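You operate a simulated robot arm through the tools that you are given. There is no shell and no other tool.

You run a simulated two-armed robot. Do the job below in one go: nothing can be reset, and whatever is moved stays where it is left.

TASK
Change the pump from pot to tank, flush the line clear and set the dial to 1.0.
Fine: WATER 1 valve shut, WATER 2 valve left open; flush with the yellow button into the cup until the stream is plain water; shut the CUP valve after.
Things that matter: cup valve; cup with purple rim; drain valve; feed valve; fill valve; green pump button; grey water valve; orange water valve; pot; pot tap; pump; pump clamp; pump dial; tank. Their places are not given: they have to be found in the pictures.

The check looks at the end state, three seconds after you hand in, the way a careful person would. Anything else that was tipped, shoved, dropped, spilled or broken makes it a failure.

THE ROBOT
Two 7-joint arms with two-finger parallel grippers on one trunk that stands fixed in place. Base frame: the origin is at the foot of the trunk, x ahead of it, y to its left, z up. Readings come in m, degrees, newtons and seconds.
The left shoulder is at [0.06, 0.189, 1.09], the right one opposite. With the tool pointing down near the work surface each hand reaches from about 0.1 to 0.66 m from the base axis, measured 20 degrees to its own side. Payload 3.43 kg a hand.
Tool frame (each hand has its own): the origin (TCP) lies between the finger pads and is the grasp point; the fingertips stand 0.03 m ahead of it; z points along the fingers, y is the line along which they close. The gripper opens to 0.094 m. The fingers are 0.028 m wide and 0.01 m thick; the gripper's body (0.05 by 0.096 m) begins 0.055 m behind the TCP.
Orientation is told as [roll, pitch, yaw] about the base's x, y, z axes, in that order, counted from this pose: with the fingers straight down and closing along the base's y, the tool's x points along the base's -x, its y along +y and its z along -z.

THE INTERFACE
- The arms move only by the tool nudge_tool. It takes "left_deltas", "right_deltas" or both (then of equal length, played together; a hand with none holds still); each is a list of rows, each a list of 3 entries, a list of its own where there are three numbers: the finger opening in m, from 0 to 0.094, then the shift along the tool's x, y, z in m, then the turn, a rotation vector about the tool's x, y, z in rad. In form: [[claw, [x, y, z], [rx, ry, rz]], ...]. A call has 1 to 20 rows; each row shifts and turns the commanded pose from where the row before left it, along the tool's axes as they then stand. A row lasts 0.2 s, in which the tool goes at most 0.05 m and 8.6 degrees; a call with a longer step from one row to the next is refused whole, and so is a gripper value outside its range. Where a pose cannot be reached the arm comes as near as it can. A force on the tool above 90 N (or 10 N above the force at the start of the call, whichever is more), or a blocked arm, ends the call early, and 0.2 s more pass. The fingers move at their own pace (about 0.153 m/s each) and stop on an object; they squeeze with about 21 N. The grip force told is the motor's: it shows also when the fingers shut on nothing. Time passes only in rows, and 0.2 s behind the last, so rows that do not move let the fingers close. The reply holds the time, the measured pose of the TCP, the force on the tool along the base axes, the opening and the grip force, in the units named above and with some noise, with the torque about the TCP (base axes, N m) and any sound that the robot's microphone picked up.
- Cameras (640 x 400 px; columns grow to the right, rows downward): "scene" is now at [0.0177, -0, 1.6432]; the picture's right is [0.13, -0.99, 0.00], its down [-0.76, -0.10, -0.65] and it looks along [0.64, 0.08, -0.76] (base axes); focal length 324 px, centre (320, 200). "left" rides on the left gripper at [0.076, -0.014, -0.102] in its tool frame; the picture's right is [0.18, 0.98, 0.00], its down [-0.75, 0.14, -0.64] and it looks along [-0.63, 0.12, 0.77] (tool axes); focal length 243 px, centre (320, 200). "right" rides on the right gripper at [0.076, 0.014, -0.102] in its tool frame; the picture's right is [-0.18, 0.98, 0.00], its down [-0.75, -0.14, -0.64] and it looks along [-0.63, -0.12, 0.77] (tool axes); focal length 243 px, centre (320, 200).
- camera(camera): a new picture of that camera. No time passes.
- raise_lower(by): slides the trunk up (or, below 0, down) by that many m; the arms and the scene camera ride with it, the base frame stays. It gives what a move gives, with no picture.
- pan_tilt(pan, tilt): turns the head with the scene camera to pan (to the left, within 86 degrees either way) and tilt (down, from -29 to 69), counted from straight ahead of the robot. It gives what a move gives.
- measure_at(camera, pixels): for up to 12 pixels [column, row] of the newest picture of that camera ("zoom" is the newest enlarged one), the place [x, y, z] in the base frame of the surface seen there, good to about 0.002 m, but the place of the scene camera against the robot may be out by one fixed shift of up to 0.012 m in any direction. No time passes.
- inspect(camera, box): a new picture of the part [left, top, right, bottom] of that camera's present view, enlarged. No time passes.
- close_job(): hands the job in; it is judged then, once.

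Leave the grippers open and the arms clear of the work at the hand-in unless told otherwise.

The tools are called after "Request:" as name(argument=value, ...) on one line, values as JSON. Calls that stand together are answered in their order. nudge_tool: Moves the arms, as the interface text tells. Its arguments: {"type":"object","properties":{"left_deltas":{"type":"array"},"right_deltas":{"type":"array"}},"required":[]} The other tools are called the same way: raise_lower (by) slides the trunk up or down; pan_tilt (pan, tilt) turns the head that bears the scene camera; camera (camera) takes a picture; measure_at (camera, pixels) gives the place of the surface under pixels of a picture; inspect (camera, box) takes an enlarged picture of a part of a camera's view; close_job () hands the job in.

At the start:

```text
t: 0.0
left_tool_pos: [0.4464, 0.2269, 1.0647]
left_ee_rot: [0.0, -0.1, 0.0]
left_force: [-0.4, 0.3, -0.3]
left_ft_torque: [0.03, 0.0, 0.0]
left_finger_gap: 0.094
left_grasp_force: 0.1
right_tool_pos: [0.4709, -0.2484, 1.1205]
right_ee_rot: [0.0, 0.0, 0.0]
right_force: [0.0, -0.6, 1.0]
right_ft_torque: [0.02, -0.02, 0.01]
right_finger_gap: 0.0941
right_grasp_force: 0.0
trunk travel left (down, up): [-0.762, 0.228]
head pan, tilt: [7.5, 49.8]
```

scene: 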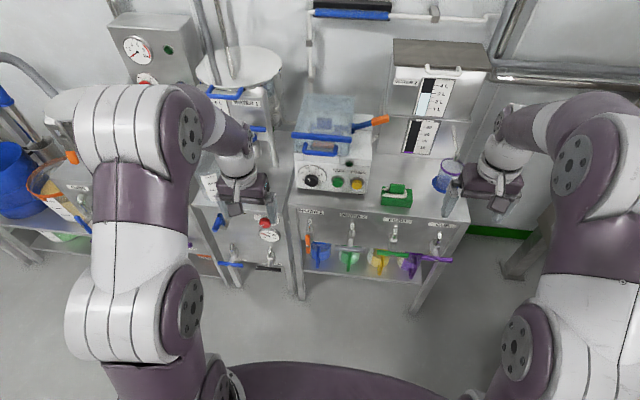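
right: 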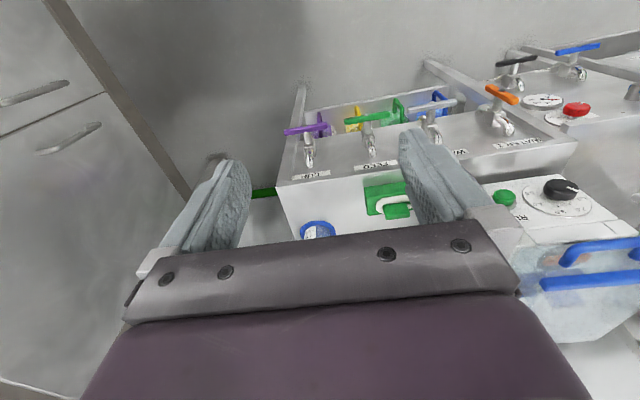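
left: 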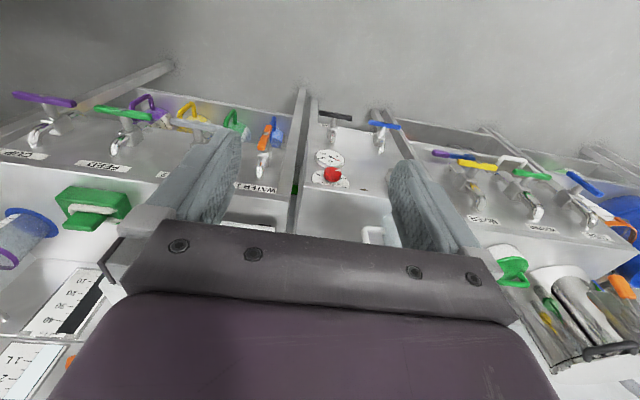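

I see a bench with a pump box, valves on its front, a pot on top and a tank behind. I'll take enlarged views of the scene around the bench (columns 280-480, rows 30-290) to identify things.

Request:
inspect(camera="scene", box=[280, 80, 480, 205])

Request:
inspect(camera="scene", box=[280, 190, 480, 315])

Request:
inspect(camera="scene", box=[360, 20, 520, 120])

Request:
inspect(camera="scene", box=[180, 40, 340, 140])

Request:
inspect(camera="right", box=[270, 40, 640, 270])

Request:
inspect(camera="left", box=[0, 60, 320, 260])

```text
3.20 times, centred on (380, 142) of scene
```

zoom: 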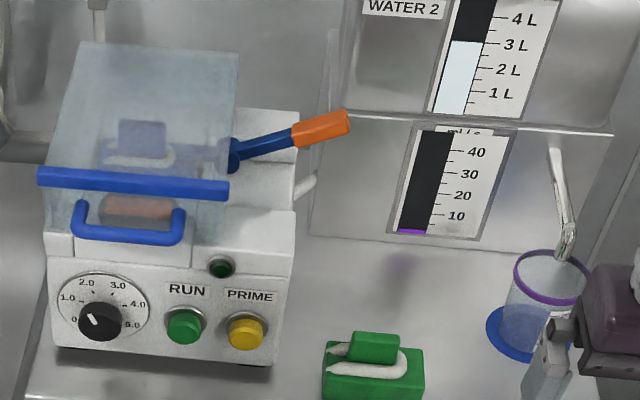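

```text
3.20 times, centred on (380, 252) of scene
```

zoom: 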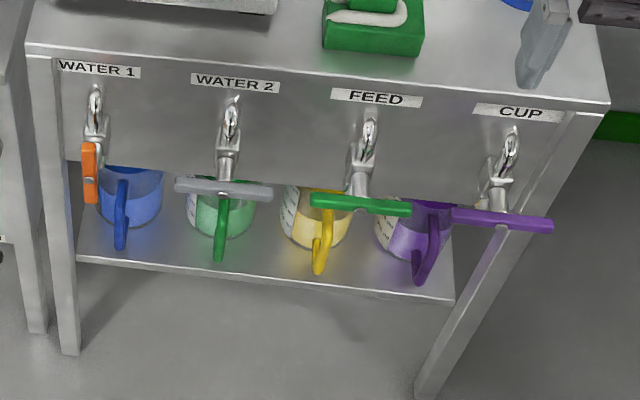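

```text
4.00 times, centred on (440, 70) of scene
```

zoom: 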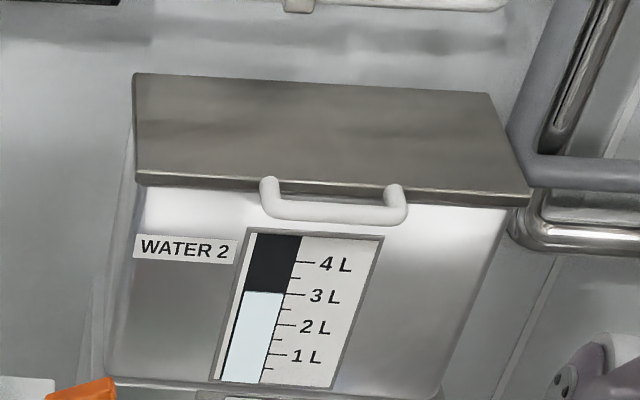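

```text
4.00 times, centred on (260, 90) of scene
```

zoom: 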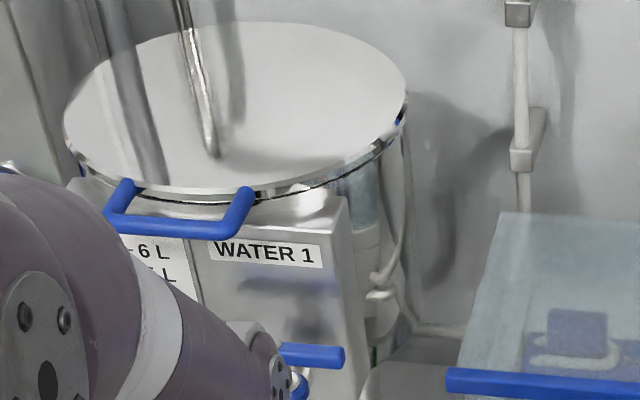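

```text
1.73 times, centred on (455, 155) of right
```

zoom: 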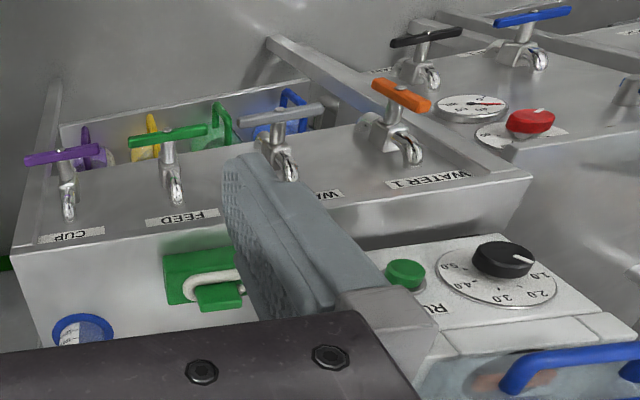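

```text
2.00 times, centred on (160, 160) of left
```

zoom: 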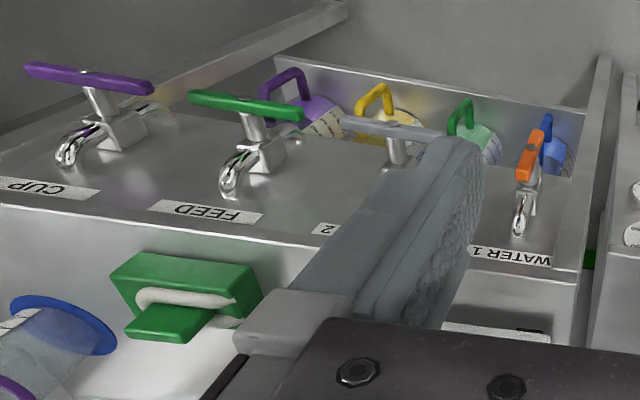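

The bench front carries four valves: WATER 1 (orange, handle turned differently from the others), WATER 2 (grey), FEED (green) and CUP (purple). The pump has a dial at 0, a RUN button (green) and a PRIME button (yellow). I'll turn the head to look at the rest of the room before moving the arms.

Request:
pan_tilt(pan=35, tilt=45)

Request:
camera(camera="scene")

```text
t: 0.9
left_tool_pos: [0.4474, 0.2264, 1.0643]
left_ee_rot: [0.0, 0.0, -0.1]
left_force: [0.9, -0.4, 0.0]
left_ft_torque: [0.0, -0.01, 0.01]
left_finger_gap: 0.0941
left_grasp_force: 0.0
right_tool_pos: [0.4702, -0.2481, 1.1199]
right_ee_rot: [0.0, 0.1, 0.0]
right_force: [0.0, 0.1, -0.1]
right_ft_torque: [0.02, 0.0, 0.01]
right_finger_gap: 0.0941
right_grasp_force: 0.0
trunk travel left (down, up): [-0.762, 0.228]
head pan, tilt: [35.0, 45.0]
```

```text
taken
```

scene: 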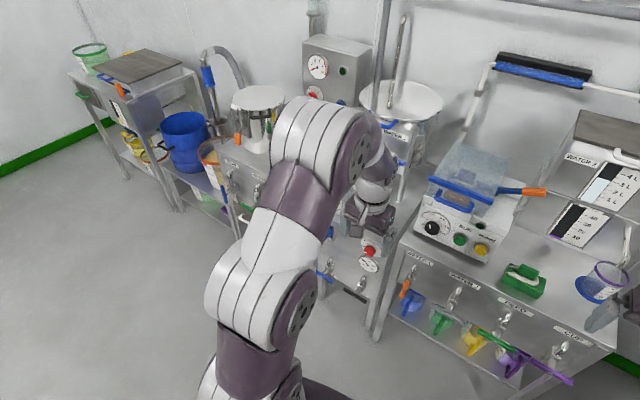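

The pot labelled WATER 1 is left of the pump. I'll enlarge the areas around it and the valve row from this angle.

Request:
inspect(camera="scene", box=[340, 60, 500, 160])

Request:
inspect(camera="scene", box=[300, 190, 460, 310])

Request:
inspect(camera="scene", box=[380, 235, 620, 385])

Request:
inspect(camera="scene", box=[400, 130, 640, 280])

Request:
inspect(camera="scene", box=[60, 30, 320, 230])

```text
4.00 times, centred on (420, 110) of scene
```

zoom: 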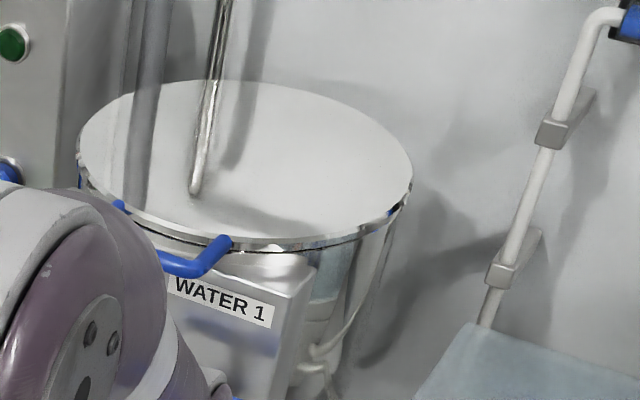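

```text
3.33 times, centred on (380, 250) of scene
```

zoom: 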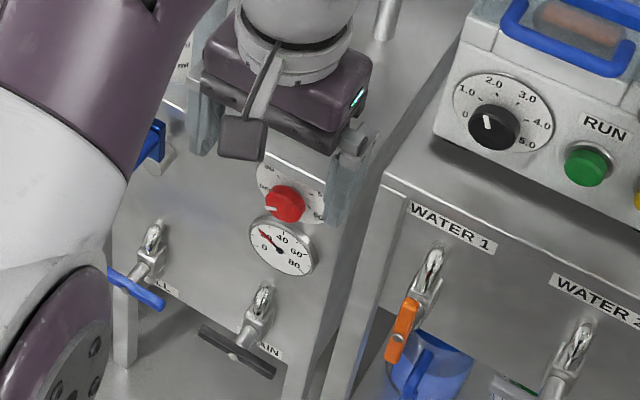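

```text
2.67 times, centred on (500, 310) of scene
```

zoom: 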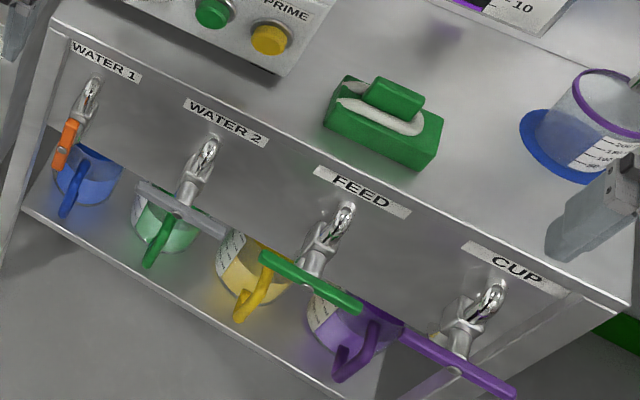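

```text
2.67 times, centred on (520, 205) of scene
```

zoom: 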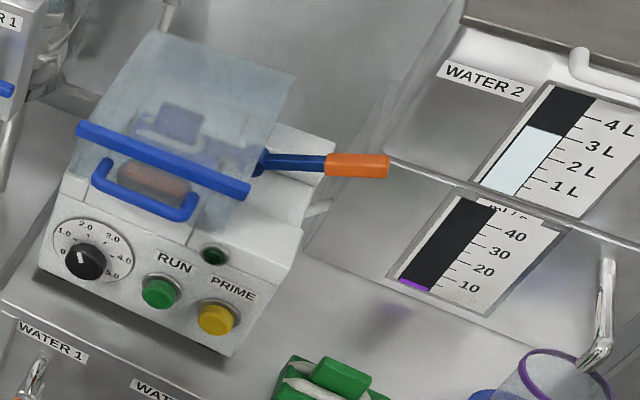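

```text
2.00 times, centred on (190, 130) of scene
```

zoom: 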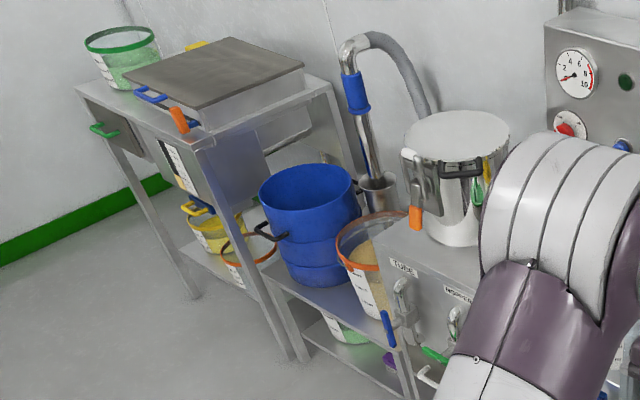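

From here the WATER 1 (orange) handle lies along its pipe (open) and the grey, green and purple handles lie across (shut). I'll turn the head back to the bench and measure the main parts.

Request:
pan_tilt(pan=-4, tilt=46)

Request:
camera(camera="scene")

Request:
inspect(camera="scene", box=[220, 200, 420, 325])

```text
t: 2.0
left_tool_pos: [0.4463, 0.2264, 1.064]
left_ee_rot: [0.1, 0.0, 0.0]
left_force: [-0.4, 0.4, 0.3]
left_ft_torque: [-0.01, -0.02, -0.02]
left_finger_gap: 0.0939
left_grasp_force: 0.1
right_tool_pos: [0.4701, -0.2493, 1.12]
right_ee_rot: [0.0, -0.1, 0.1]
right_force: [-0.1, 0.1, -0.4]
right_ft_torque: [0.0, 0.01, -0.01]
right_finger_gap: 0.0942
right_grasp_force: 0.0
trunk travel left (down, up): [-0.762, 0.228]
head pan, tilt: [-4.0, 46.0]
```

```text
taken
```

scene: 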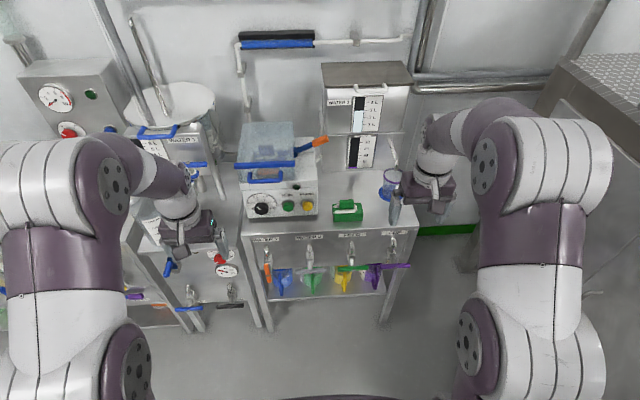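

```text
3.20 times, centred on (320, 262) of scene
```

zoom: 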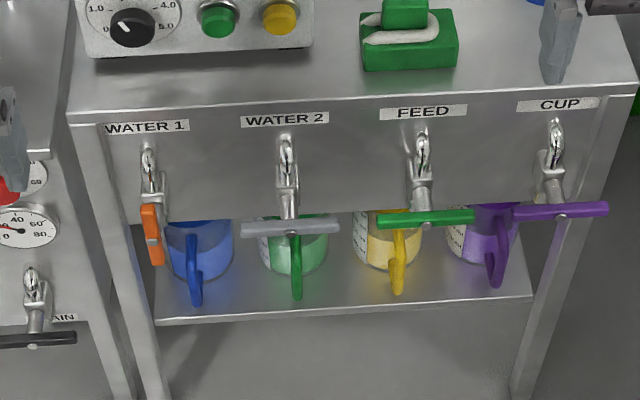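

I'll measure the orange, grey, green and purple handle ends and centres in this zoom (orange (148,206),(152,233),(156,262); grey (245,228),(291,230),(338,227); green (380,219),(428,218),(472,212); purple (516,214),(560,212),(606,206)).

Request:
measure_at(camera="zoom", pixels=[[148, 206], [152, 233], [156, 262], [245, 229], [291, 230], [337, 227], [380, 220], [428, 218], [472, 213], [516, 214], [560, 212], [605, 208]])

Request:
measure_at(camera="zoom", pixels=[[149, 155], [148, 185], [287, 145], [289, 175], [422, 145], [555, 130], [145, 127], [560, 103], [70, 115], [630, 85], [132, 27], [217, 17]])

Request:
measure_at(camera="scene", pixels=[[261, 208], [288, 205], [307, 205], [290, 187], [324, 139], [302, 147], [240, 164], [265, 180], [268, 135], [348, 207], [388, 180], [353, 145]])

```text
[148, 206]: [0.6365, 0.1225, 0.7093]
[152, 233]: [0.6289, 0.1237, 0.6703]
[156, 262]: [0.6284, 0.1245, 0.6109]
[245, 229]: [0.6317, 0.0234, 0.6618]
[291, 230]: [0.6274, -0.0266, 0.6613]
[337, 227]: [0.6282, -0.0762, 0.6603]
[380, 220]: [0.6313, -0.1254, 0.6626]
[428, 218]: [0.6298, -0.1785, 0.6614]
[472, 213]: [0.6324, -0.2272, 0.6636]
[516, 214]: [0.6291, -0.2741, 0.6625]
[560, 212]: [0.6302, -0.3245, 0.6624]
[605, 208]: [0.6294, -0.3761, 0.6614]
```

```text
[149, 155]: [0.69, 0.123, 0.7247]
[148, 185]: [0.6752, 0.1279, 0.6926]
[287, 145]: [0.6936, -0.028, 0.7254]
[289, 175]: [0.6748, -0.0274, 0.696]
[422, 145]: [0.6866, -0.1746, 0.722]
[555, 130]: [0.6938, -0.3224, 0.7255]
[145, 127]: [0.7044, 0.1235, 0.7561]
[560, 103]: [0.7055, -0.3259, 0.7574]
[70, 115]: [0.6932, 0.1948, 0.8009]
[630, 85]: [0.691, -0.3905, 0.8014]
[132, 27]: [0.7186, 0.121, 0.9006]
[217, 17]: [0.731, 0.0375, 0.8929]
```

```text
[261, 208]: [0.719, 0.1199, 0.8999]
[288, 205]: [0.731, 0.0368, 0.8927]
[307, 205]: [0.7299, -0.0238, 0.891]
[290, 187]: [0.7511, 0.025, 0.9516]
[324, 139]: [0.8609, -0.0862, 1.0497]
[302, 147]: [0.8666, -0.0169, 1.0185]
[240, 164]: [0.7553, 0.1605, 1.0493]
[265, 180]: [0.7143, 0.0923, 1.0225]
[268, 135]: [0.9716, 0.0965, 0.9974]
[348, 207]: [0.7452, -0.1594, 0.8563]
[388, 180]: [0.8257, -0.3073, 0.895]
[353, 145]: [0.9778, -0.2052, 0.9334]
```

The handles swing in a vertical plane about axes that point toward me (bar centres x≈0.63, z≈0.66, about 0.1 m long); a vertical bar means open. Now I'll enlarge the pump with its lever, the gauge, the cup and the dial.

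Request:
inspect(camera="scene", box=[230, 115, 342, 185])

Request:
inspect(camera="scene", box=[238, 175, 328, 231])

Request:
inspect(camera="scene", box=[330, 125, 426, 185])

Request:
inspect(camera="scene", box=[326, 165, 422, 225])

Request:
inspect(camera="scene", box=[130, 70, 250, 170])

```text
5.71 times, centred on (286, 150) of scene
```

zoom: 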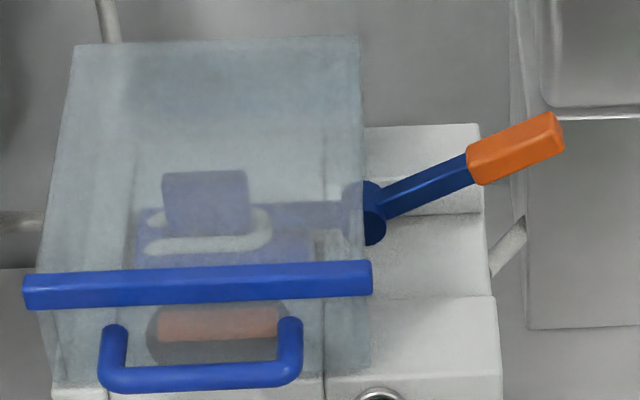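

```text
7.11 times, centred on (283, 203) of scene
```

zoom: 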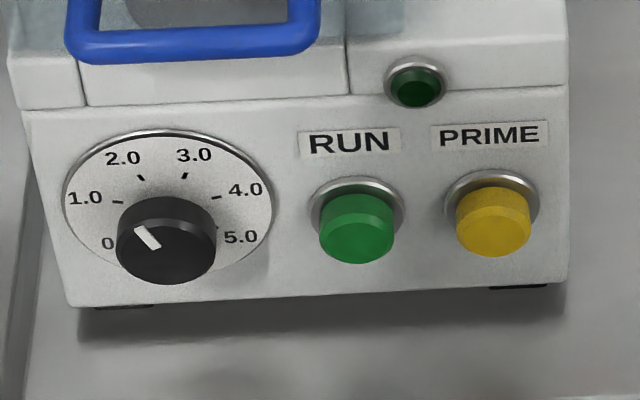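

```text
6.67 times, centred on (378, 155) of scene
```

zoom: 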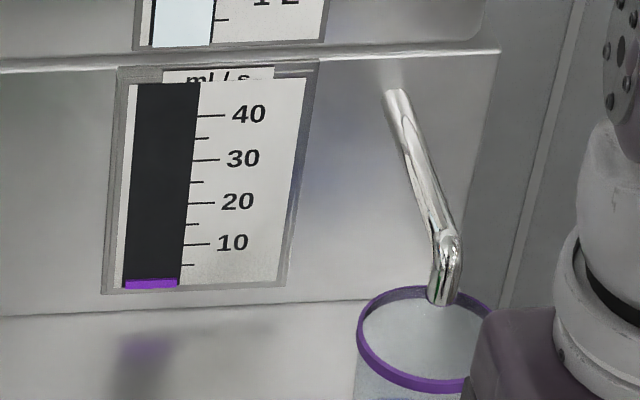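

```text
6.67 times, centred on (374, 195) of scene
```

zoom: 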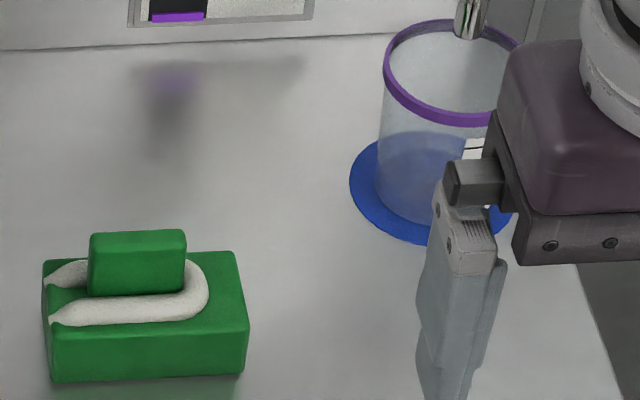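

```text
4.00 times, centred on (190, 120) of scene
```

zoom: 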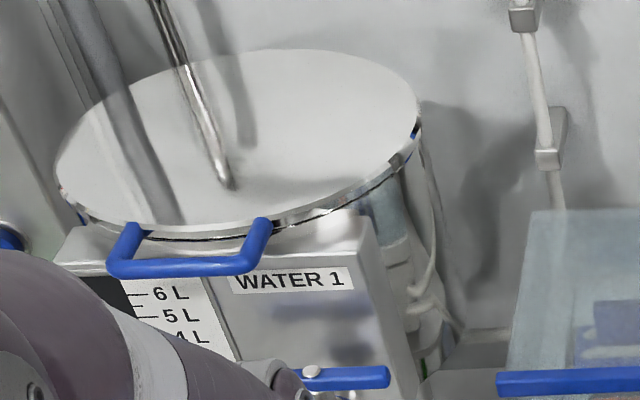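

The lamp is dark, the flow gauge is near zero, the dial points at 0, and a lever with an orange grip sits at the pump head. Next I'll measure the left-hand cabinet's knob, gauge and valves, and the cup and lower shelf, so I can plan clear arm paths.

Request:
measure_at(camera="scene", pixels=[[219, 259], [228, 270], [229, 306], [188, 309], [190, 287], [168, 268], [240, 240], [197, 165], [390, 171], [384, 195], [300, 300], [283, 285]])

Request:
inspect(camera="scene", box=[100, 200, 260, 320])

```text
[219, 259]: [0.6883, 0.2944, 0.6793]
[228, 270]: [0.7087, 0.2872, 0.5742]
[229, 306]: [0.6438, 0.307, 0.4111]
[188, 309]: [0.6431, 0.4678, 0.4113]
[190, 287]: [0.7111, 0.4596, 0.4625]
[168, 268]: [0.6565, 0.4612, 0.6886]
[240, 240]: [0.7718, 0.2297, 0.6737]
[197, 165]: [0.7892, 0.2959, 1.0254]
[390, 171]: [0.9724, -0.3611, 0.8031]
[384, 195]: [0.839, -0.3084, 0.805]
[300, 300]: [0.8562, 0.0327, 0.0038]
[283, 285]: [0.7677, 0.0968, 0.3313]
```

```text
3.33 times, centred on (180, 260) of scene
```

zoom: 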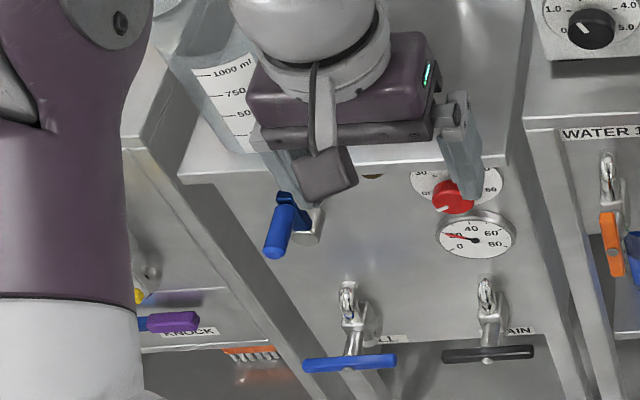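

I'll check the sides and the floor area around the arms before lowering the trunk.

Request:
pan_tilt(pan=-50, tilt=50)

Request:
camera(camera="scene")

Request:
measure_at(camera="scene", pixels=[[300, 100], [400, 100], [500, 100], [450, 200], [500, 300], [320, 200], [240, 200], [560, 60], [350, 60], [250, 120], [400, 180], [580, 200]])

Request:
pan_tilt(pan=60, tilt=55)

Request:
camera(camera="scene")

```text
t: 3.1
left_tool_pos: [0.4465, 0.2274, 1.0635]
left_ee_rot: [0.0, 0.1, 0.0]
left_force: [-0.4, -0.4, -0.3]
left_ft_torque: [0.0, 0.01, 0.04]
left_finger_gap: 0.0939
left_grasp_force: 0.0
right_tool_pos: [0.4714, -0.2486, 1.1196]
right_ee_rot: [0.0, 0.0, -0.1]
right_force: [-0.1, -0.2, -0.5]
right_ft_torque: [-0.03, 0.04, 0.02]
right_finger_gap: 0.094
right_grasp_force: 0.0
trunk travel left (down, up): [-0.762, 0.228]
head pan, tilt: [-50.0, 50.0]
```

```text
taken
```

scene: 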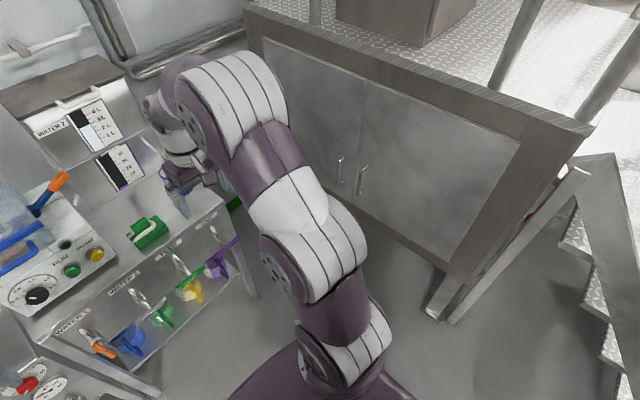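

```text
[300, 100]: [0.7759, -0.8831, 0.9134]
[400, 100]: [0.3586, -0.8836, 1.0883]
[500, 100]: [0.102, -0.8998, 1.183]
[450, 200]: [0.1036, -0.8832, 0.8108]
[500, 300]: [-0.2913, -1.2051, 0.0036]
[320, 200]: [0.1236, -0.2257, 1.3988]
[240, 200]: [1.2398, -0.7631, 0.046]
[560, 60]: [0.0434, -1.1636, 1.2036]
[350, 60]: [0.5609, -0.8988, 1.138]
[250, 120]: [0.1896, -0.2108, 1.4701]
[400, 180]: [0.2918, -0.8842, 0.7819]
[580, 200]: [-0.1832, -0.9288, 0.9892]
```

```text
t: 5.0
left_tool_pos: [0.4471, 0.2267, 1.0651]
left_ee_rot: [0.0, 0.0, 0.1]
left_force: [-0.2, 1.1, 0.0]
left_ft_torque: [-0.03, -0.02, -0.01]
left_finger_gap: 0.094
left_grasp_force: 0.1
right_tool_pos: [0.4703, -0.2478, 1.119]
right_ee_rot: [0.0, 0.0, 0.0]
right_force: [-0.3, -0.6, -0.5]
right_ft_torque: [0.03, 0.0, 0.0]
right_finger_gap: 0.0939
right_grasp_force: 0.2
trunk travel left (down, up): [-0.762, 0.228]
head pan, tilt: [60.0, 55.0]
```

```text
taken
```

scene: 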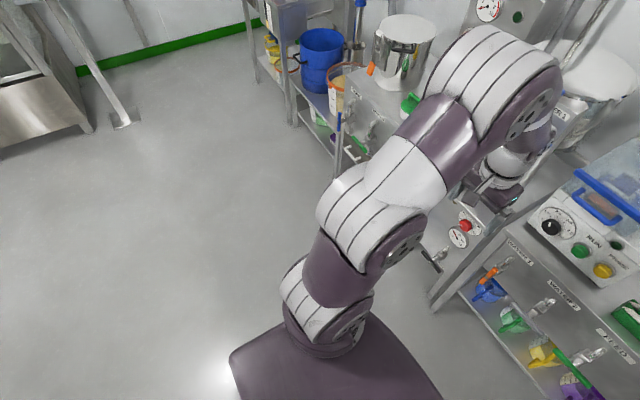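

Both arms stand in free space, with nothing beside the elbows. I'll turn the head back to the bench and lower the trunk by 0.25 m so the hands can point forward at the valves.

Request:
pan_tilt(pan=0, tilt=48)

Request:
raise_lower(by=-0.25)

Request:
camera(camera="scene")

```text
t: 6.3
left_tool_pos: [0.4452, 0.2262, 1.0647]
left_ee_rot: [-0.1, 0.0, 0.0]
left_force: [0.3, 0.5, -0.9]
left_ft_torque: [0.03, 0.0, -0.02]
left_finger_gap: 0.0939
left_grasp_force: 0.1
right_tool_pos: [0.4707, -0.2479, 1.1213]
right_ee_rot: [-0.1, 0.0, 0.1]
right_force: [0.4, -0.3, 0.3]
right_ft_torque: [0.04, 0.03, 0.02]
right_finger_gap: 0.094
right_grasp_force: 0.1
trunk travel left (down, up): [-0.762, 0.228]
head pan, tilt: [0.0, 48.0]
```

```text
t: 8.9
left_tool_pos: [0.4459, 0.227, 0.815]
left_ee_rot: [-0.1, 0.1, 0.0]
left_force: [-0.7, 0.0, -0.9]
left_ft_torque: [-0.01, -0.01, 0.04]
left_finger_gap: 0.094
left_grasp_force: 0.1
right_tool_pos: [0.47, -0.2475, 0.8704]
right_ee_rot: [0.0, 0.0, 0.0]
right_force: [0.3, 0.2, 0.2]
right_ft_torque: [0.03, -0.01, -0.01]
right_finger_gap: 0.094
right_grasp_force: 0.0
trunk travel left (down, up): [-0.512, 0.478]
head pan, tilt: [0.0, 48.0]
```

```text
taken
```

scene: 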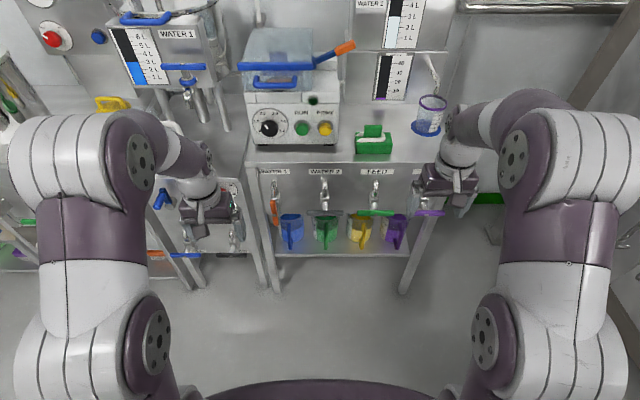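

The view is good. Now I'll tilt the left hand from pointing down toward pointing forward, in part, and check that the arm follows.

Request:
nudge_tool(left_deltas=[[0.06, [0, 0, 0], [0, -0.14, 0]], [0.06, [0, 0, 0], [0, -0.14, 0]], [0.06, [0, 0, 0], [0, -0.14, 0]], [0.06, [0, 0, 0], [0, -0.14, 0]], [0.06, [0, 0, 0], [0, -0.14, 0]]])

```text
t: 10.1
left_tool_pos: [0.4426, 0.2356, 0.8109]
left_ee_rot: [2.7, -32.8, 0.1]
left_force: [0.1, -0.5, -0.2]
left_ft_torque: [0.01, 0.0, 0.01]
left_finger_gap: 0.0601
left_grasp_force: 0.0
left hand out of reach, approached as far as the arm can: row 5
right_tool_pos: [0.4703, -0.2484, 0.8693]
right_ee_rot: [0.0, 0.2, 0.1]
right_force: [-0.6, -0.8, -0.5]
right_ft_torque: [0.04, 0.04, 0.02]
right_finger_gap: 0.0937
right_grasp_force: 0.1
trunk travel left (down, up): [-0.512, 0.478]
head pan, tilt: [0.0, 48.0]
```

The hand is too close in to turn further. I'll move it 0.1 m forward and then go on turning.

Request:
nudge_tool(left_deltas=[[0.06, [-0.037, 0, 0.031], [0, 0, 0]], [0.06, [-0.037, 0, 0.031], [0, 0, 0]], [0.06, [0, 0, 0], [0, -0.14, 0]], [0.06, [0, 0, 0], [0, -0.14, 0]], [0.06, [0, 0, 0], [0, -0.14, 0]]])

```text
t: 11.3
left_tool_pos: [0.5426, 0.2155, 0.8096]
left_ee_rot: [-4.2, -54.1, 0.7]
left_force: [-0.5, 0.0, -0.7]
left_ft_torque: [-0.03, 0.0, 0.03]
left_finger_gap: 0.0598
left_grasp_force: 0.0
left hand out of reach, approached as far as the arm can: row 4, 5
right_tool_pos: [0.4692, -0.2489, 0.8699]
right_ee_rot: [0.1, 0.1, 0.0]
right_force: [-0.2, -0.1, 0.6]
right_ft_torque: [-0.04, 0.0, 0.03]
right_finger_gap: 0.0939
right_grasp_force: 0.0
trunk travel left (down, up): [-0.512, 0.478]
head pan, tilt: [0.0, 48.0]
```

The tool got to about 54° forward. The arm is folded there, so I'll carry it down and forward near the orange handle (stopping short at x≈0.57, y≈0.125, z≈0.66), where it has more freedom.

Request:
nudge_tool(left_deltas=[[0.06, [0.028, -0.0225, 0.026], [0, 0, 0]], [0.06, [0.028, -0.0225, 0.026], [0, 0, 0]], [0.06, [0.028, -0.0225, 0.026], [0, 0, 0]], [0.06, [0.028, -0.0225, 0.026], [0, 0, 0]]])

Request:
camera(camera="left")

Request:
camera(camera="scene")

```text
t: 12.3
left_tool_pos: [0.5553, 0.2134, 0.6723]
left_ee_rot: [-3.9, -56.4, 1.0]
left_force: [0.5, 0.0, -0.3]
left_ft_torque: [0.02, -0.03, -0.01]
left_finger_gap: 0.0599
left_grasp_force: 0.1
left hand out of reach, approached as far as the arm can: row 1, 2, 3, 4
right_tool_pos: [0.471, -0.2487, 0.8697]
right_ee_rot: [0.0, 0.1, 0.0]
right_force: [0.2, 1.2, -0.2]
right_ft_torque: [0.04, 0.02, 0.02]
right_finger_gap: 0.0942
right_grasp_force: 0.1
trunk travel left (down, up): [-0.512, 0.478]
head pan, tilt: [0.0, 48.0]
```

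```text
taken
```

left: 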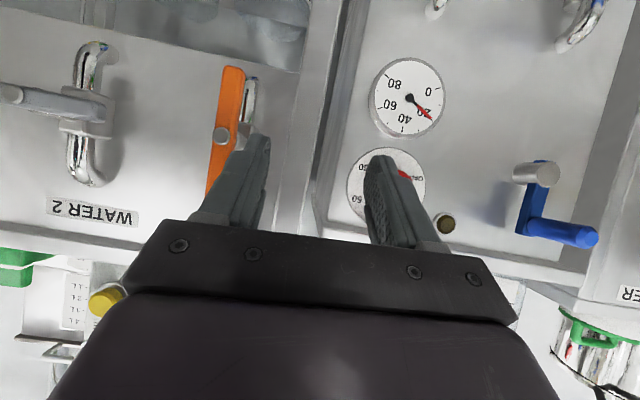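

```text
taken
```

scene: 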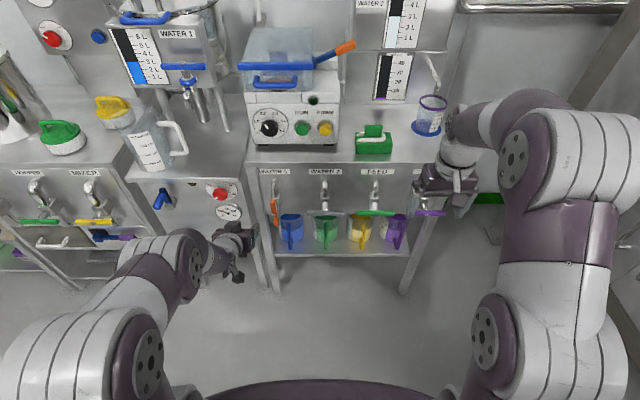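

The left wrist camera now sees the orange valve well (column 220, row 130). The arm hit a joint limit at this steep forward tilt, so I'll relax the tilt about 24° and see whether it then reaches the commanded place.

Request:
nudge_tool(left_deltas=[[0.06, [0, 0, 0], [0, 0.14, 0]], [0.06, [0, 0, 0], [0, 0.14, 0]], [0.06, [0, 0, 0], [0, 0.14, 0]]])

```text
t: 13.1
left_tool_pos: [0.5561, 0.2142, 0.6687]
left_ee_rot: [-2.1, -32.2, -0.8]
left_force: [1.2, -0.1, -0.4]
left_ft_torque: [0.05, -0.01, 0.02]
left_finger_gap: 0.0599
left_grasp_force: 0.0
right_tool_pos: [0.4703, -0.2471, 0.8697]
right_ee_rot: [0.0, 0.1, 0.0]
right_force: [0.8, -0.5, 0.5]
right_ft_torque: [0.0, -0.02, -0.03]
right_finger_gap: 0.094
right_grasp_force: 0.0
trunk travel left (down, up): [-0.512, 0.478]
head pan, tilt: [0.0, 48.0]
```

It follows again, starting from the pose actually reached. Now I'll move 0.09 m to the right (tool −y) to line up with the orange valve.

Request:
nudge_tool(left_deltas=[[0.06, [0, -0.045, 0], [0, 0, 0]], [0.06, [0, -0.045, 0], [0, 0, 0]], [0.06, [0, 0, 0], [0, -0.14, 0]], [0.06, [0, 0, 0], [0, -0.14, 0]]])

Request:
camera(camera="left")

```text
t: 14.1
left_tool_pos: [0.5503, 0.1296, 0.6695]
left_ee_rot: [-0.1, -40.5, -0.5]
left_force: [0.3, 0.1, -0.2]
left_ft_torque: [0.01, 0.0, 0.02]
left_finger_gap: 0.0599
left_grasp_force: 0.1
left hand out of reach, approached as far as the arm can: row 3, 4
right_tool_pos: [0.4709, -0.2476, 0.8697]
right_ee_rot: [-0.1, 0.0, -0.1]
right_force: [0.0, -1.1, 1.0]
right_ft_torque: [-0.03, 0.01, 0.03]
right_finger_gap: 0.0936
right_grasp_force: 0.1
trunk travel left (down, up): [-0.512, 0.478]
head pan, tilt: [0.0, 48.0]
```

```text
taken
```

left: 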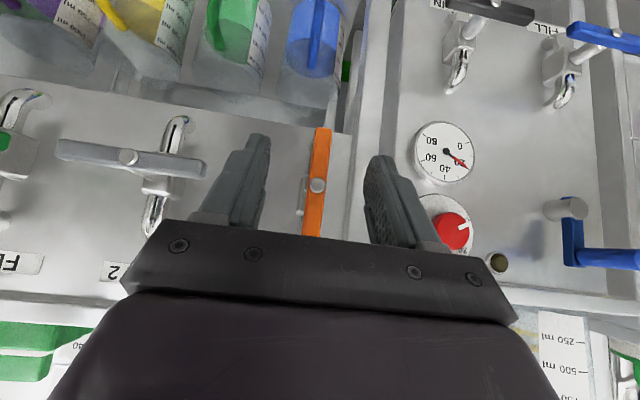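

The orange bar lies between the open fingers in view. I'll measure it with the wrist camera, which has no shift against the robot.

Request:
measure_at(camera="left", pixels=[[323, 132], [321, 160], [318, 186], [313, 210], [310, 234], [130, 157], [62, 148], [198, 170], [306, 225], [165, 185], [330, 260], [300, 100]])

Request:
inspect(camera="left", box=[220, 100, 420, 260])

```text
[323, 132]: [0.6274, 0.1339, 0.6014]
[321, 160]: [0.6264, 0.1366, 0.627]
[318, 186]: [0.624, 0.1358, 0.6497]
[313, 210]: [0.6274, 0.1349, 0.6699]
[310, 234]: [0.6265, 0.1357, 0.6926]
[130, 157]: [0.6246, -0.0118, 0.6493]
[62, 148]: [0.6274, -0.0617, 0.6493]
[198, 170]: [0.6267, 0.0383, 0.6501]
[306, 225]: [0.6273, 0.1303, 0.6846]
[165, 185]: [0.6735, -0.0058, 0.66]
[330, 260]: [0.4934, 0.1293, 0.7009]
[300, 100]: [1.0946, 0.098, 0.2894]
```

```text
2.50 times, centred on (320, 180) of left
```

zoom: 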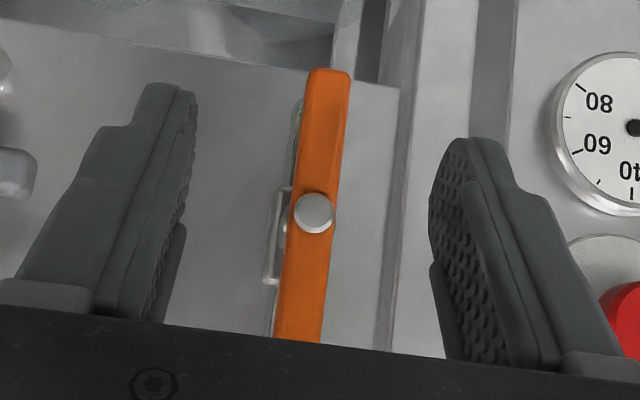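

The wrist camera puts the orange bar's centre at (0.627, 0.1355, 0.650), so scene readings are off by about (+0.002, −0.012, +0.0115). I'll close the left fingers and bring them to the left of the bar's upper end. From there I can push the top to the right, which turns it clockwise, the usual way to shut.

Request:
nudge_tool(left_deltas=[[0.0, [-0.014, 0.0225, -0.0165], [0, 0, 0]], [0.0, [-0.014, 0.0225, -0.0165], [0, 0, 0]], [0.0, [0, 0, 0], [0, 0, 0]], [0.0, [-0.0273, 0, 0.0234], [0, 0, 0]], [0.0, [-0.0273, 0, 0.0234], [0, 0, 0]]])

Request:
camera(camera="left")

```text
t: 15.3
left_tool_pos: [0.6222, 0.1745, 0.7113]
left_ee_rot: [-0.1, -40.3, -0.5]
left_force: [-0.4, -0.2, 1.2]
left_ft_torque: [0.02, 0.05, 0.01]
left_finger_gap: 0.0
left_grasp_force: 21.1
right_tool_pos: [0.4713, -0.248, 0.8692]
right_ee_rot: [0.0, 0.0, 0.0]
right_force: [0.5, 0.2, 0.2]
right_ft_torque: [0.0, 0.04, -0.01]
right_finger_gap: 0.0941
right_grasp_force: 0.2
trunk travel left (down, up): [-0.512, 0.478]
head pan, tilt: [0.0, 48.0]
```

```text
taken
```

left: 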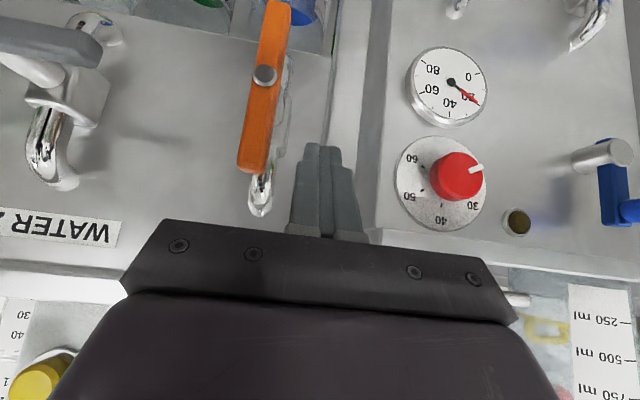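

The closed fingers stand to the left of the orange bar's upper end. I'll push gently to the right by 0.04 m and watch the force.

Request:
nudge_tool(left_deltas=[[0.0, [0.0026, -0.012, 0.003], [0, 0, 0]], [0.0, [0, -0.009, 0], [0, 0, 0]], [0.0, [0, -0.009, 0], [0, 0, 0]], [0.0, [0.0013, -0.009, 0.0015], [0, 0, 0]]])

Request:
camera(camera="left")

```text
t: 16.3
left_tool_pos: [0.6211, 0.1369, 0.7058]
left_ee_rot: [-0.1, -40.5, -0.5]
left_force: [0.0, 0.4, 2.9]
left_ft_torque: [-0.01, -0.02, -0.02]
left_finger_gap: 0.0002
left_grasp_force: 20.8
right_tool_pos: [0.4697, -0.2488, 0.8693]
right_ee_rot: [0.0, 0.1, 0.0]
right_force: [0.2, 0.4, 0.0]
right_ft_torque: [-0.02, -0.01, 0.0]
right_finger_gap: 0.0941
right_grasp_force: 0.0
trunk travel left (down, up): [-0.512, 0.478]
head pan, tilt: [0.0, 48.0]
```

```text
taken
```

left: 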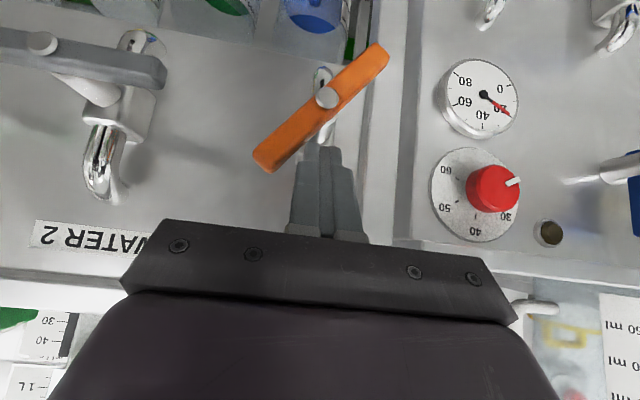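

The orange bar has turned about 40° clockwise and moves freely. I'll carry on along the arc, right and then down.

Request:
nudge_tool(left_deltas=[[0.0, [0.0039, -0.012, 0.0046], [0, 0, 0]], [0.0, [0.0058, -0.009, 0.0068], [0, 0, 0]], [0.0, [0.0065, -0.005, 0.0076], [0, 0, 0]], [0.0, [0.0052, -0.002, 0.0061], [0, 0, 0]]])

Request:
camera(camera="left")

```text
t: 17.3
left_tool_pos: [0.6236, 0.1102, 0.6896]
left_ee_rot: [-0.3, -42.4, 0.0]
left_force: [-10.9, 19.0, 72.4]
left_ft_torque: [0.62, -0.39, 0.12]
left_finger_gap: 0.0001
left_grasp_force: 21.0
right_tool_pos: [0.464, -0.2468, 0.8749]
right_ee_rot: [0.0, -0.5, 0.1]
right_force: [0.2, -1.0, -0.4]
right_ft_torque: [-0.01, 0.03, -0.02]
right_finger_gap: 0.0943
right_grasp_force: 0.0
trunk travel left (down, up): [-0.512, 0.478]
head pan, tilt: [0.0, 48.0]
```

```text
taken
```

left: 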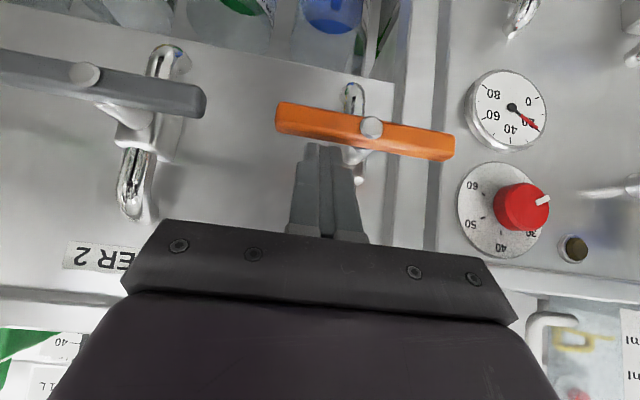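

The orange bar is now horizontal, parallel to the grey one, and pressed on its stop (72 N). I'll back off upward and away at once.

Request:
nudge_tool(left_deltas=[[0.0, [-0.0065, 0, -0.0076], [0, 0, 0]], [0.0, [-0.013, 0, -0.0152], [0, 0, 0]], [0.0, [0.0228, 0, -0.0195], [0, 0, 0]]])

Request:
camera(camera="left")

Request:
camera(camera="scene")

```text
t: 18.1
left_tool_pos: [0.5893, 0.109, 0.7012]
left_ee_rot: [0.0, -40.1, -0.5]
left_force: [0.5, -1.2, 0.9]
left_ft_torque: [-0.02, 0.02, -0.01]
left_finger_gap: 0.0
left_grasp_force: 20.8
right_tool_pos: [0.4708, -0.2476, 0.8704]
right_ee_rot: [-0.1, -0.2, -0.1]
right_force: [0.9, 0.7, 0.4]
right_ft_torque: [0.02, 0.0, 0.01]
right_finger_gap: 0.094
right_grasp_force: 0.1
trunk travel left (down, up): [-0.512, 0.478]
head pan, tilt: [0.0, 48.0]
```

```text
taken
```

left: 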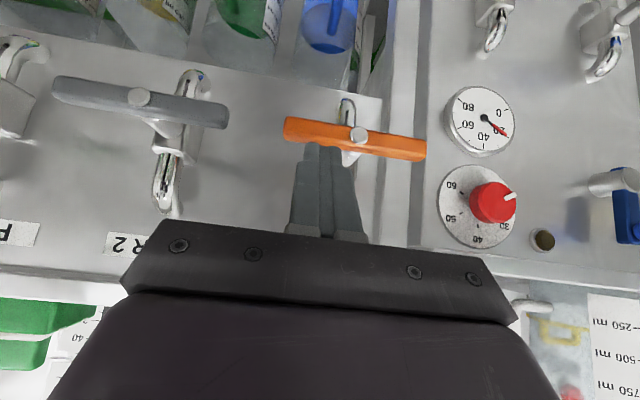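

```text
taken
```

scene: 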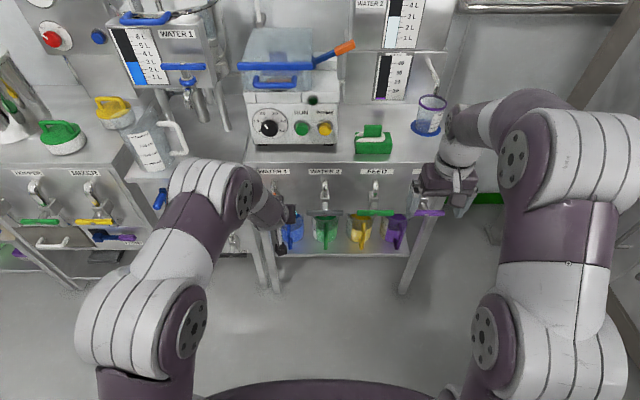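

The orange valve is shut. The grey WATER 2 bar should open the other way, so its left end (y≈+0.038) has to go down. I'll move the closed left fingers above that end.

Request:
nudge_tool(left_deltas=[[0.0, [-0.0026, -0.0375, -0.003], [0, 0, 0]], [0.0, [0, -0.0375, 0], [0, 0, 0]], [0.0, [-0.0125, 0, 0.0107], [0, 0, 0]], [0.0, [-0.0125, 0, 0.0107], [0, 0, 0]]])

Request:
camera(camera="left")

```text
t: 19.1
left_tool_pos: [0.6256, 0.0304, 0.7067]
left_ee_rot: [-0.1, -40.4, -0.6]
left_force: [0.3, -0.4, -0.4]
left_ft_torque: [0.01, -0.01, 0.02]
left_finger_gap: 0.0
left_grasp_force: 21.2
right_tool_pos: [0.4702, -0.2484, 0.8703]
right_ee_rot: [0.0, -0.1, 0.0]
right_force: [0.2, -0.3, 0.2]
right_ft_torque: [-0.04, 0.04, -0.01]
right_finger_gap: 0.0941
right_grasp_force: 0.0
trunk travel left (down, up): [-0.512, 0.478]
head pan, tilt: [0.0, 48.0]
```

```text
taken
```

left: 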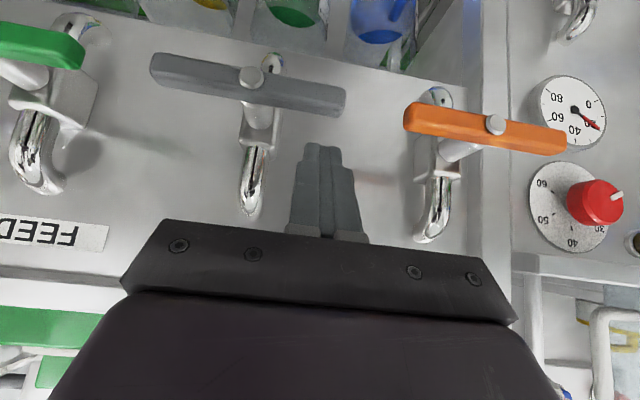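

The fingertips are above the left end of the grey bar. I'll press down along the arc for the first part.

Request:
nudge_tool(left_deltas=[[0.0, [0.0065, 0.002, 0.0076], [0, 0, 0]], [0.0, [0.0065, 0.001, 0.0076], [0, 0, 0]], [0.0, [0.0065, 0, 0.0076], [0, 0, 0]], [0.0, [0.0052, -0.001, 0.0061], [0, 0, 0]]])

Request:
camera(camera="left")

```text
t: 20.1
left_tool_pos: [0.6248, 0.0344, 0.6702]
left_ee_rot: [0.0, -40.3, -0.5]
left_force: [0.9, 0.0, 0.4]
left_ft_torque: [-0.04, 0.05, -0.01]
left_finger_gap: 0.0
left_grasp_force: 21.6
right_tool_pos: [0.4698, -0.2487, 0.8698]
right_ee_rot: [0.0, -0.1, 0.0]
right_force: [0.1, -0.4, 1.0]
right_ft_torque: [-0.03, -0.01, 0.02]
right_finger_gap: 0.094
right_grasp_force: 0.1
trunk travel left (down, up): [-0.512, 0.478]
head pan, tilt: [0.0, 48.0]
```

```text
taken
```

left: 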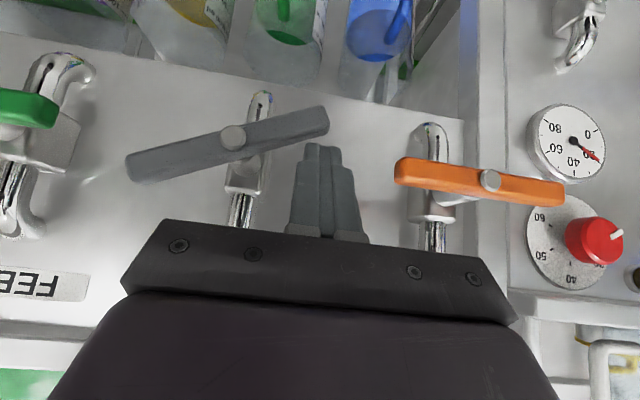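

The grey bar is turning freely. I'll follow the arc further, down and then to the right.

Request:
nudge_tool(left_deltas=[[0.0, [0.0058, -0.005, 0.0068], [0, 0, 0]], [0.0, [0.0052, -0.007, 0.0061], [0, 0, 0]], [0.0, [0.0039, -0.009, 0.0046], [0, 0, 0]], [0.0, [0.0013, -0.008, 0.0015], [0, 0, 0]]])

Request:
camera(camera="left")

```text
t: 21.1
left_tool_pos: [0.6223, 0.0065, 0.6436]
left_ee_rot: [-0.1, -40.4, -0.4]
left_force: [-1.4, 10.2, 0.1]
left_ft_torque: [-0.09, 0.02, 0.1]
left_finger_gap: 0.0002
left_grasp_force: 21.2
right_tool_pos: [0.47, -0.2464, 0.8701]
right_ee_rot: [-0.1, 0.0, 0.0]
right_force: [0.5, 0.3, -0.1]
right_ft_torque: [-0.01, 0.0, 0.01]
right_finger_gap: 0.0939
right_grasp_force: 0.0
trunk travel left (down, up): [-0.512, 0.478]
head pan, tilt: [0.0, 48.0]
```

```text
taken
```

left: 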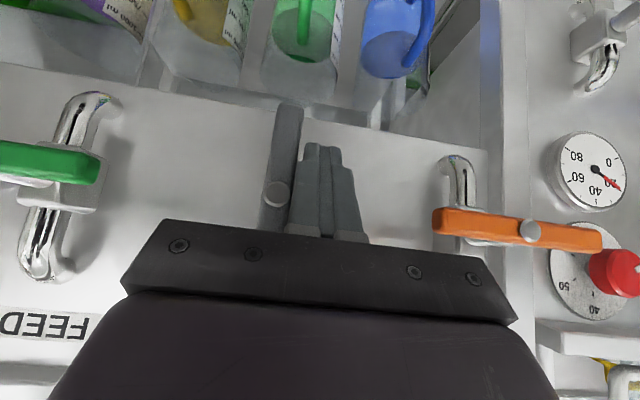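

The bar looks upright now, with 10 N against its stop. I'll measure points along it to confirm the angle.

Request:
measure_at(camera="left", pixels=[[288, 112], [282, 150], [276, 193], [270, 222], [440, 218], [530, 230], [595, 238]])

```text
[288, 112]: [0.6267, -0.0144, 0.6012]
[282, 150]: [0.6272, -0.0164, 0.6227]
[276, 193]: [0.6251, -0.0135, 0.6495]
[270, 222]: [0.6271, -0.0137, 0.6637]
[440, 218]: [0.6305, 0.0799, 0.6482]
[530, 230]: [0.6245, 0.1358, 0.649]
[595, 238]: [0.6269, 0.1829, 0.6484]
```

Grey is upright (open) and orange is level (shut). Now I'll retract the left hand while the right hand comes down and tilts forward toward the purple CUP valve, with its fingers closed.

Request:
nudge_tool(left_deltas=[[0.0, [0, 0.012, 0], [0, 0, 0]], [0.0, [0.0207, 0, -0.0374], [0, 0, 0]], [0.0, [0.0207, 0, -0.0374], [0, 0, 0]], [0.0, [0, 0.03, 0], [0, 0, 0]], [0.0, [0, 0.03, 0], [0, 0, 0]], [0.0, [0, 0, 0], [0, 0, 0]], [0.0, [0, 0, 0], [0, 0, 0]], [0.0, [0, 0, 0], [0, 0, 0]], [0.0, [0, 0, 0], [0, 0, 0]], [0.0, [0, 0, 0], [0, 0, 0]]], right_deltas=[[0.0, [-0.02, -0.006, 0.03], [0, 0, 0]], [0.0, [-0.02, -0.006, 0.03], [0, 0, 0]], [0.0, [-0.02, -0.006, 0.03], [0, 0, 0]], [0.0, [-0.02, -0.006, 0.03], [0, 0, 0]], [0.0, [-0.02, -0.006, 0.03], [0, 0, 0]], [0.0, [0, 0, 0], [0, -0.14, 0]], [0.0, [0, 0, 0], [0, -0.14, 0]], [0.0, [0, 0, 0], [0, -0.14, 0]], [0.0, [0, 0, 0], [0, -0.14, 0]], [0.0, [0, 0, 0], [0, -0.14, 0]]])

Request:
camera(camera="right")

Request:
camera(camera="scene")

```text
t: 23.3
left_tool_pos: [0.544, 0.0782, 0.6754]
left_ee_rot: [0.0, -40.5, -0.5]
left_force: [0.4, 0.3, 0.5]
left_ft_torque: [-0.03, 0.03, -0.01]
left_finger_gap: 0.0001
left_grasp_force: 20.8
right_tool_pos: [0.5697, -0.2791, 0.7215]
right_ee_rot: [-0.2, -40.4, 0.0]
right_force: [0.2, -0.4, -0.2]
right_ft_torque: [0.0, -0.02, 0.0]
right_finger_gap: 0.0
right_grasp_force: 21.3
trunk travel left (down, up): [-0.512, 0.478]
head pan, tilt: [0.0, 48.0]
```

```text
taken
```

right: 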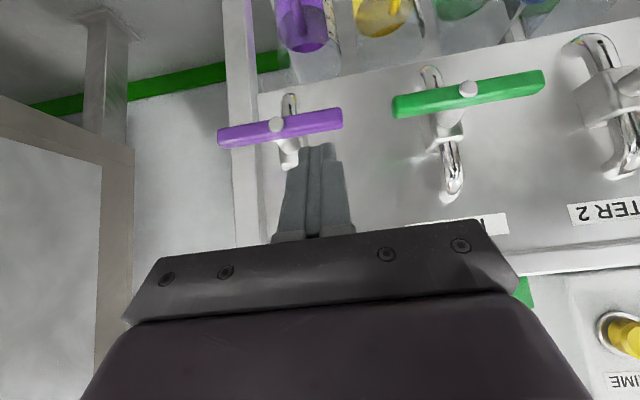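

```text
taken
```

scene: 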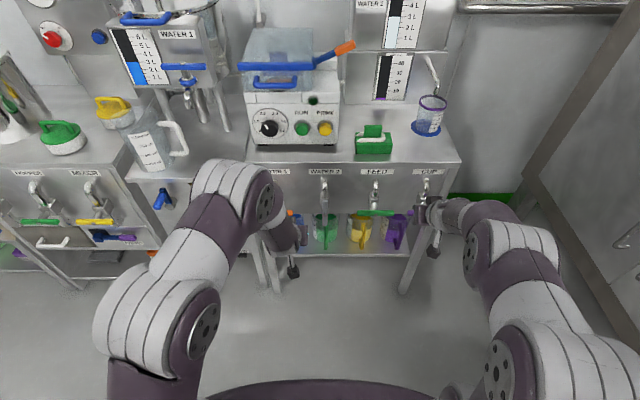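

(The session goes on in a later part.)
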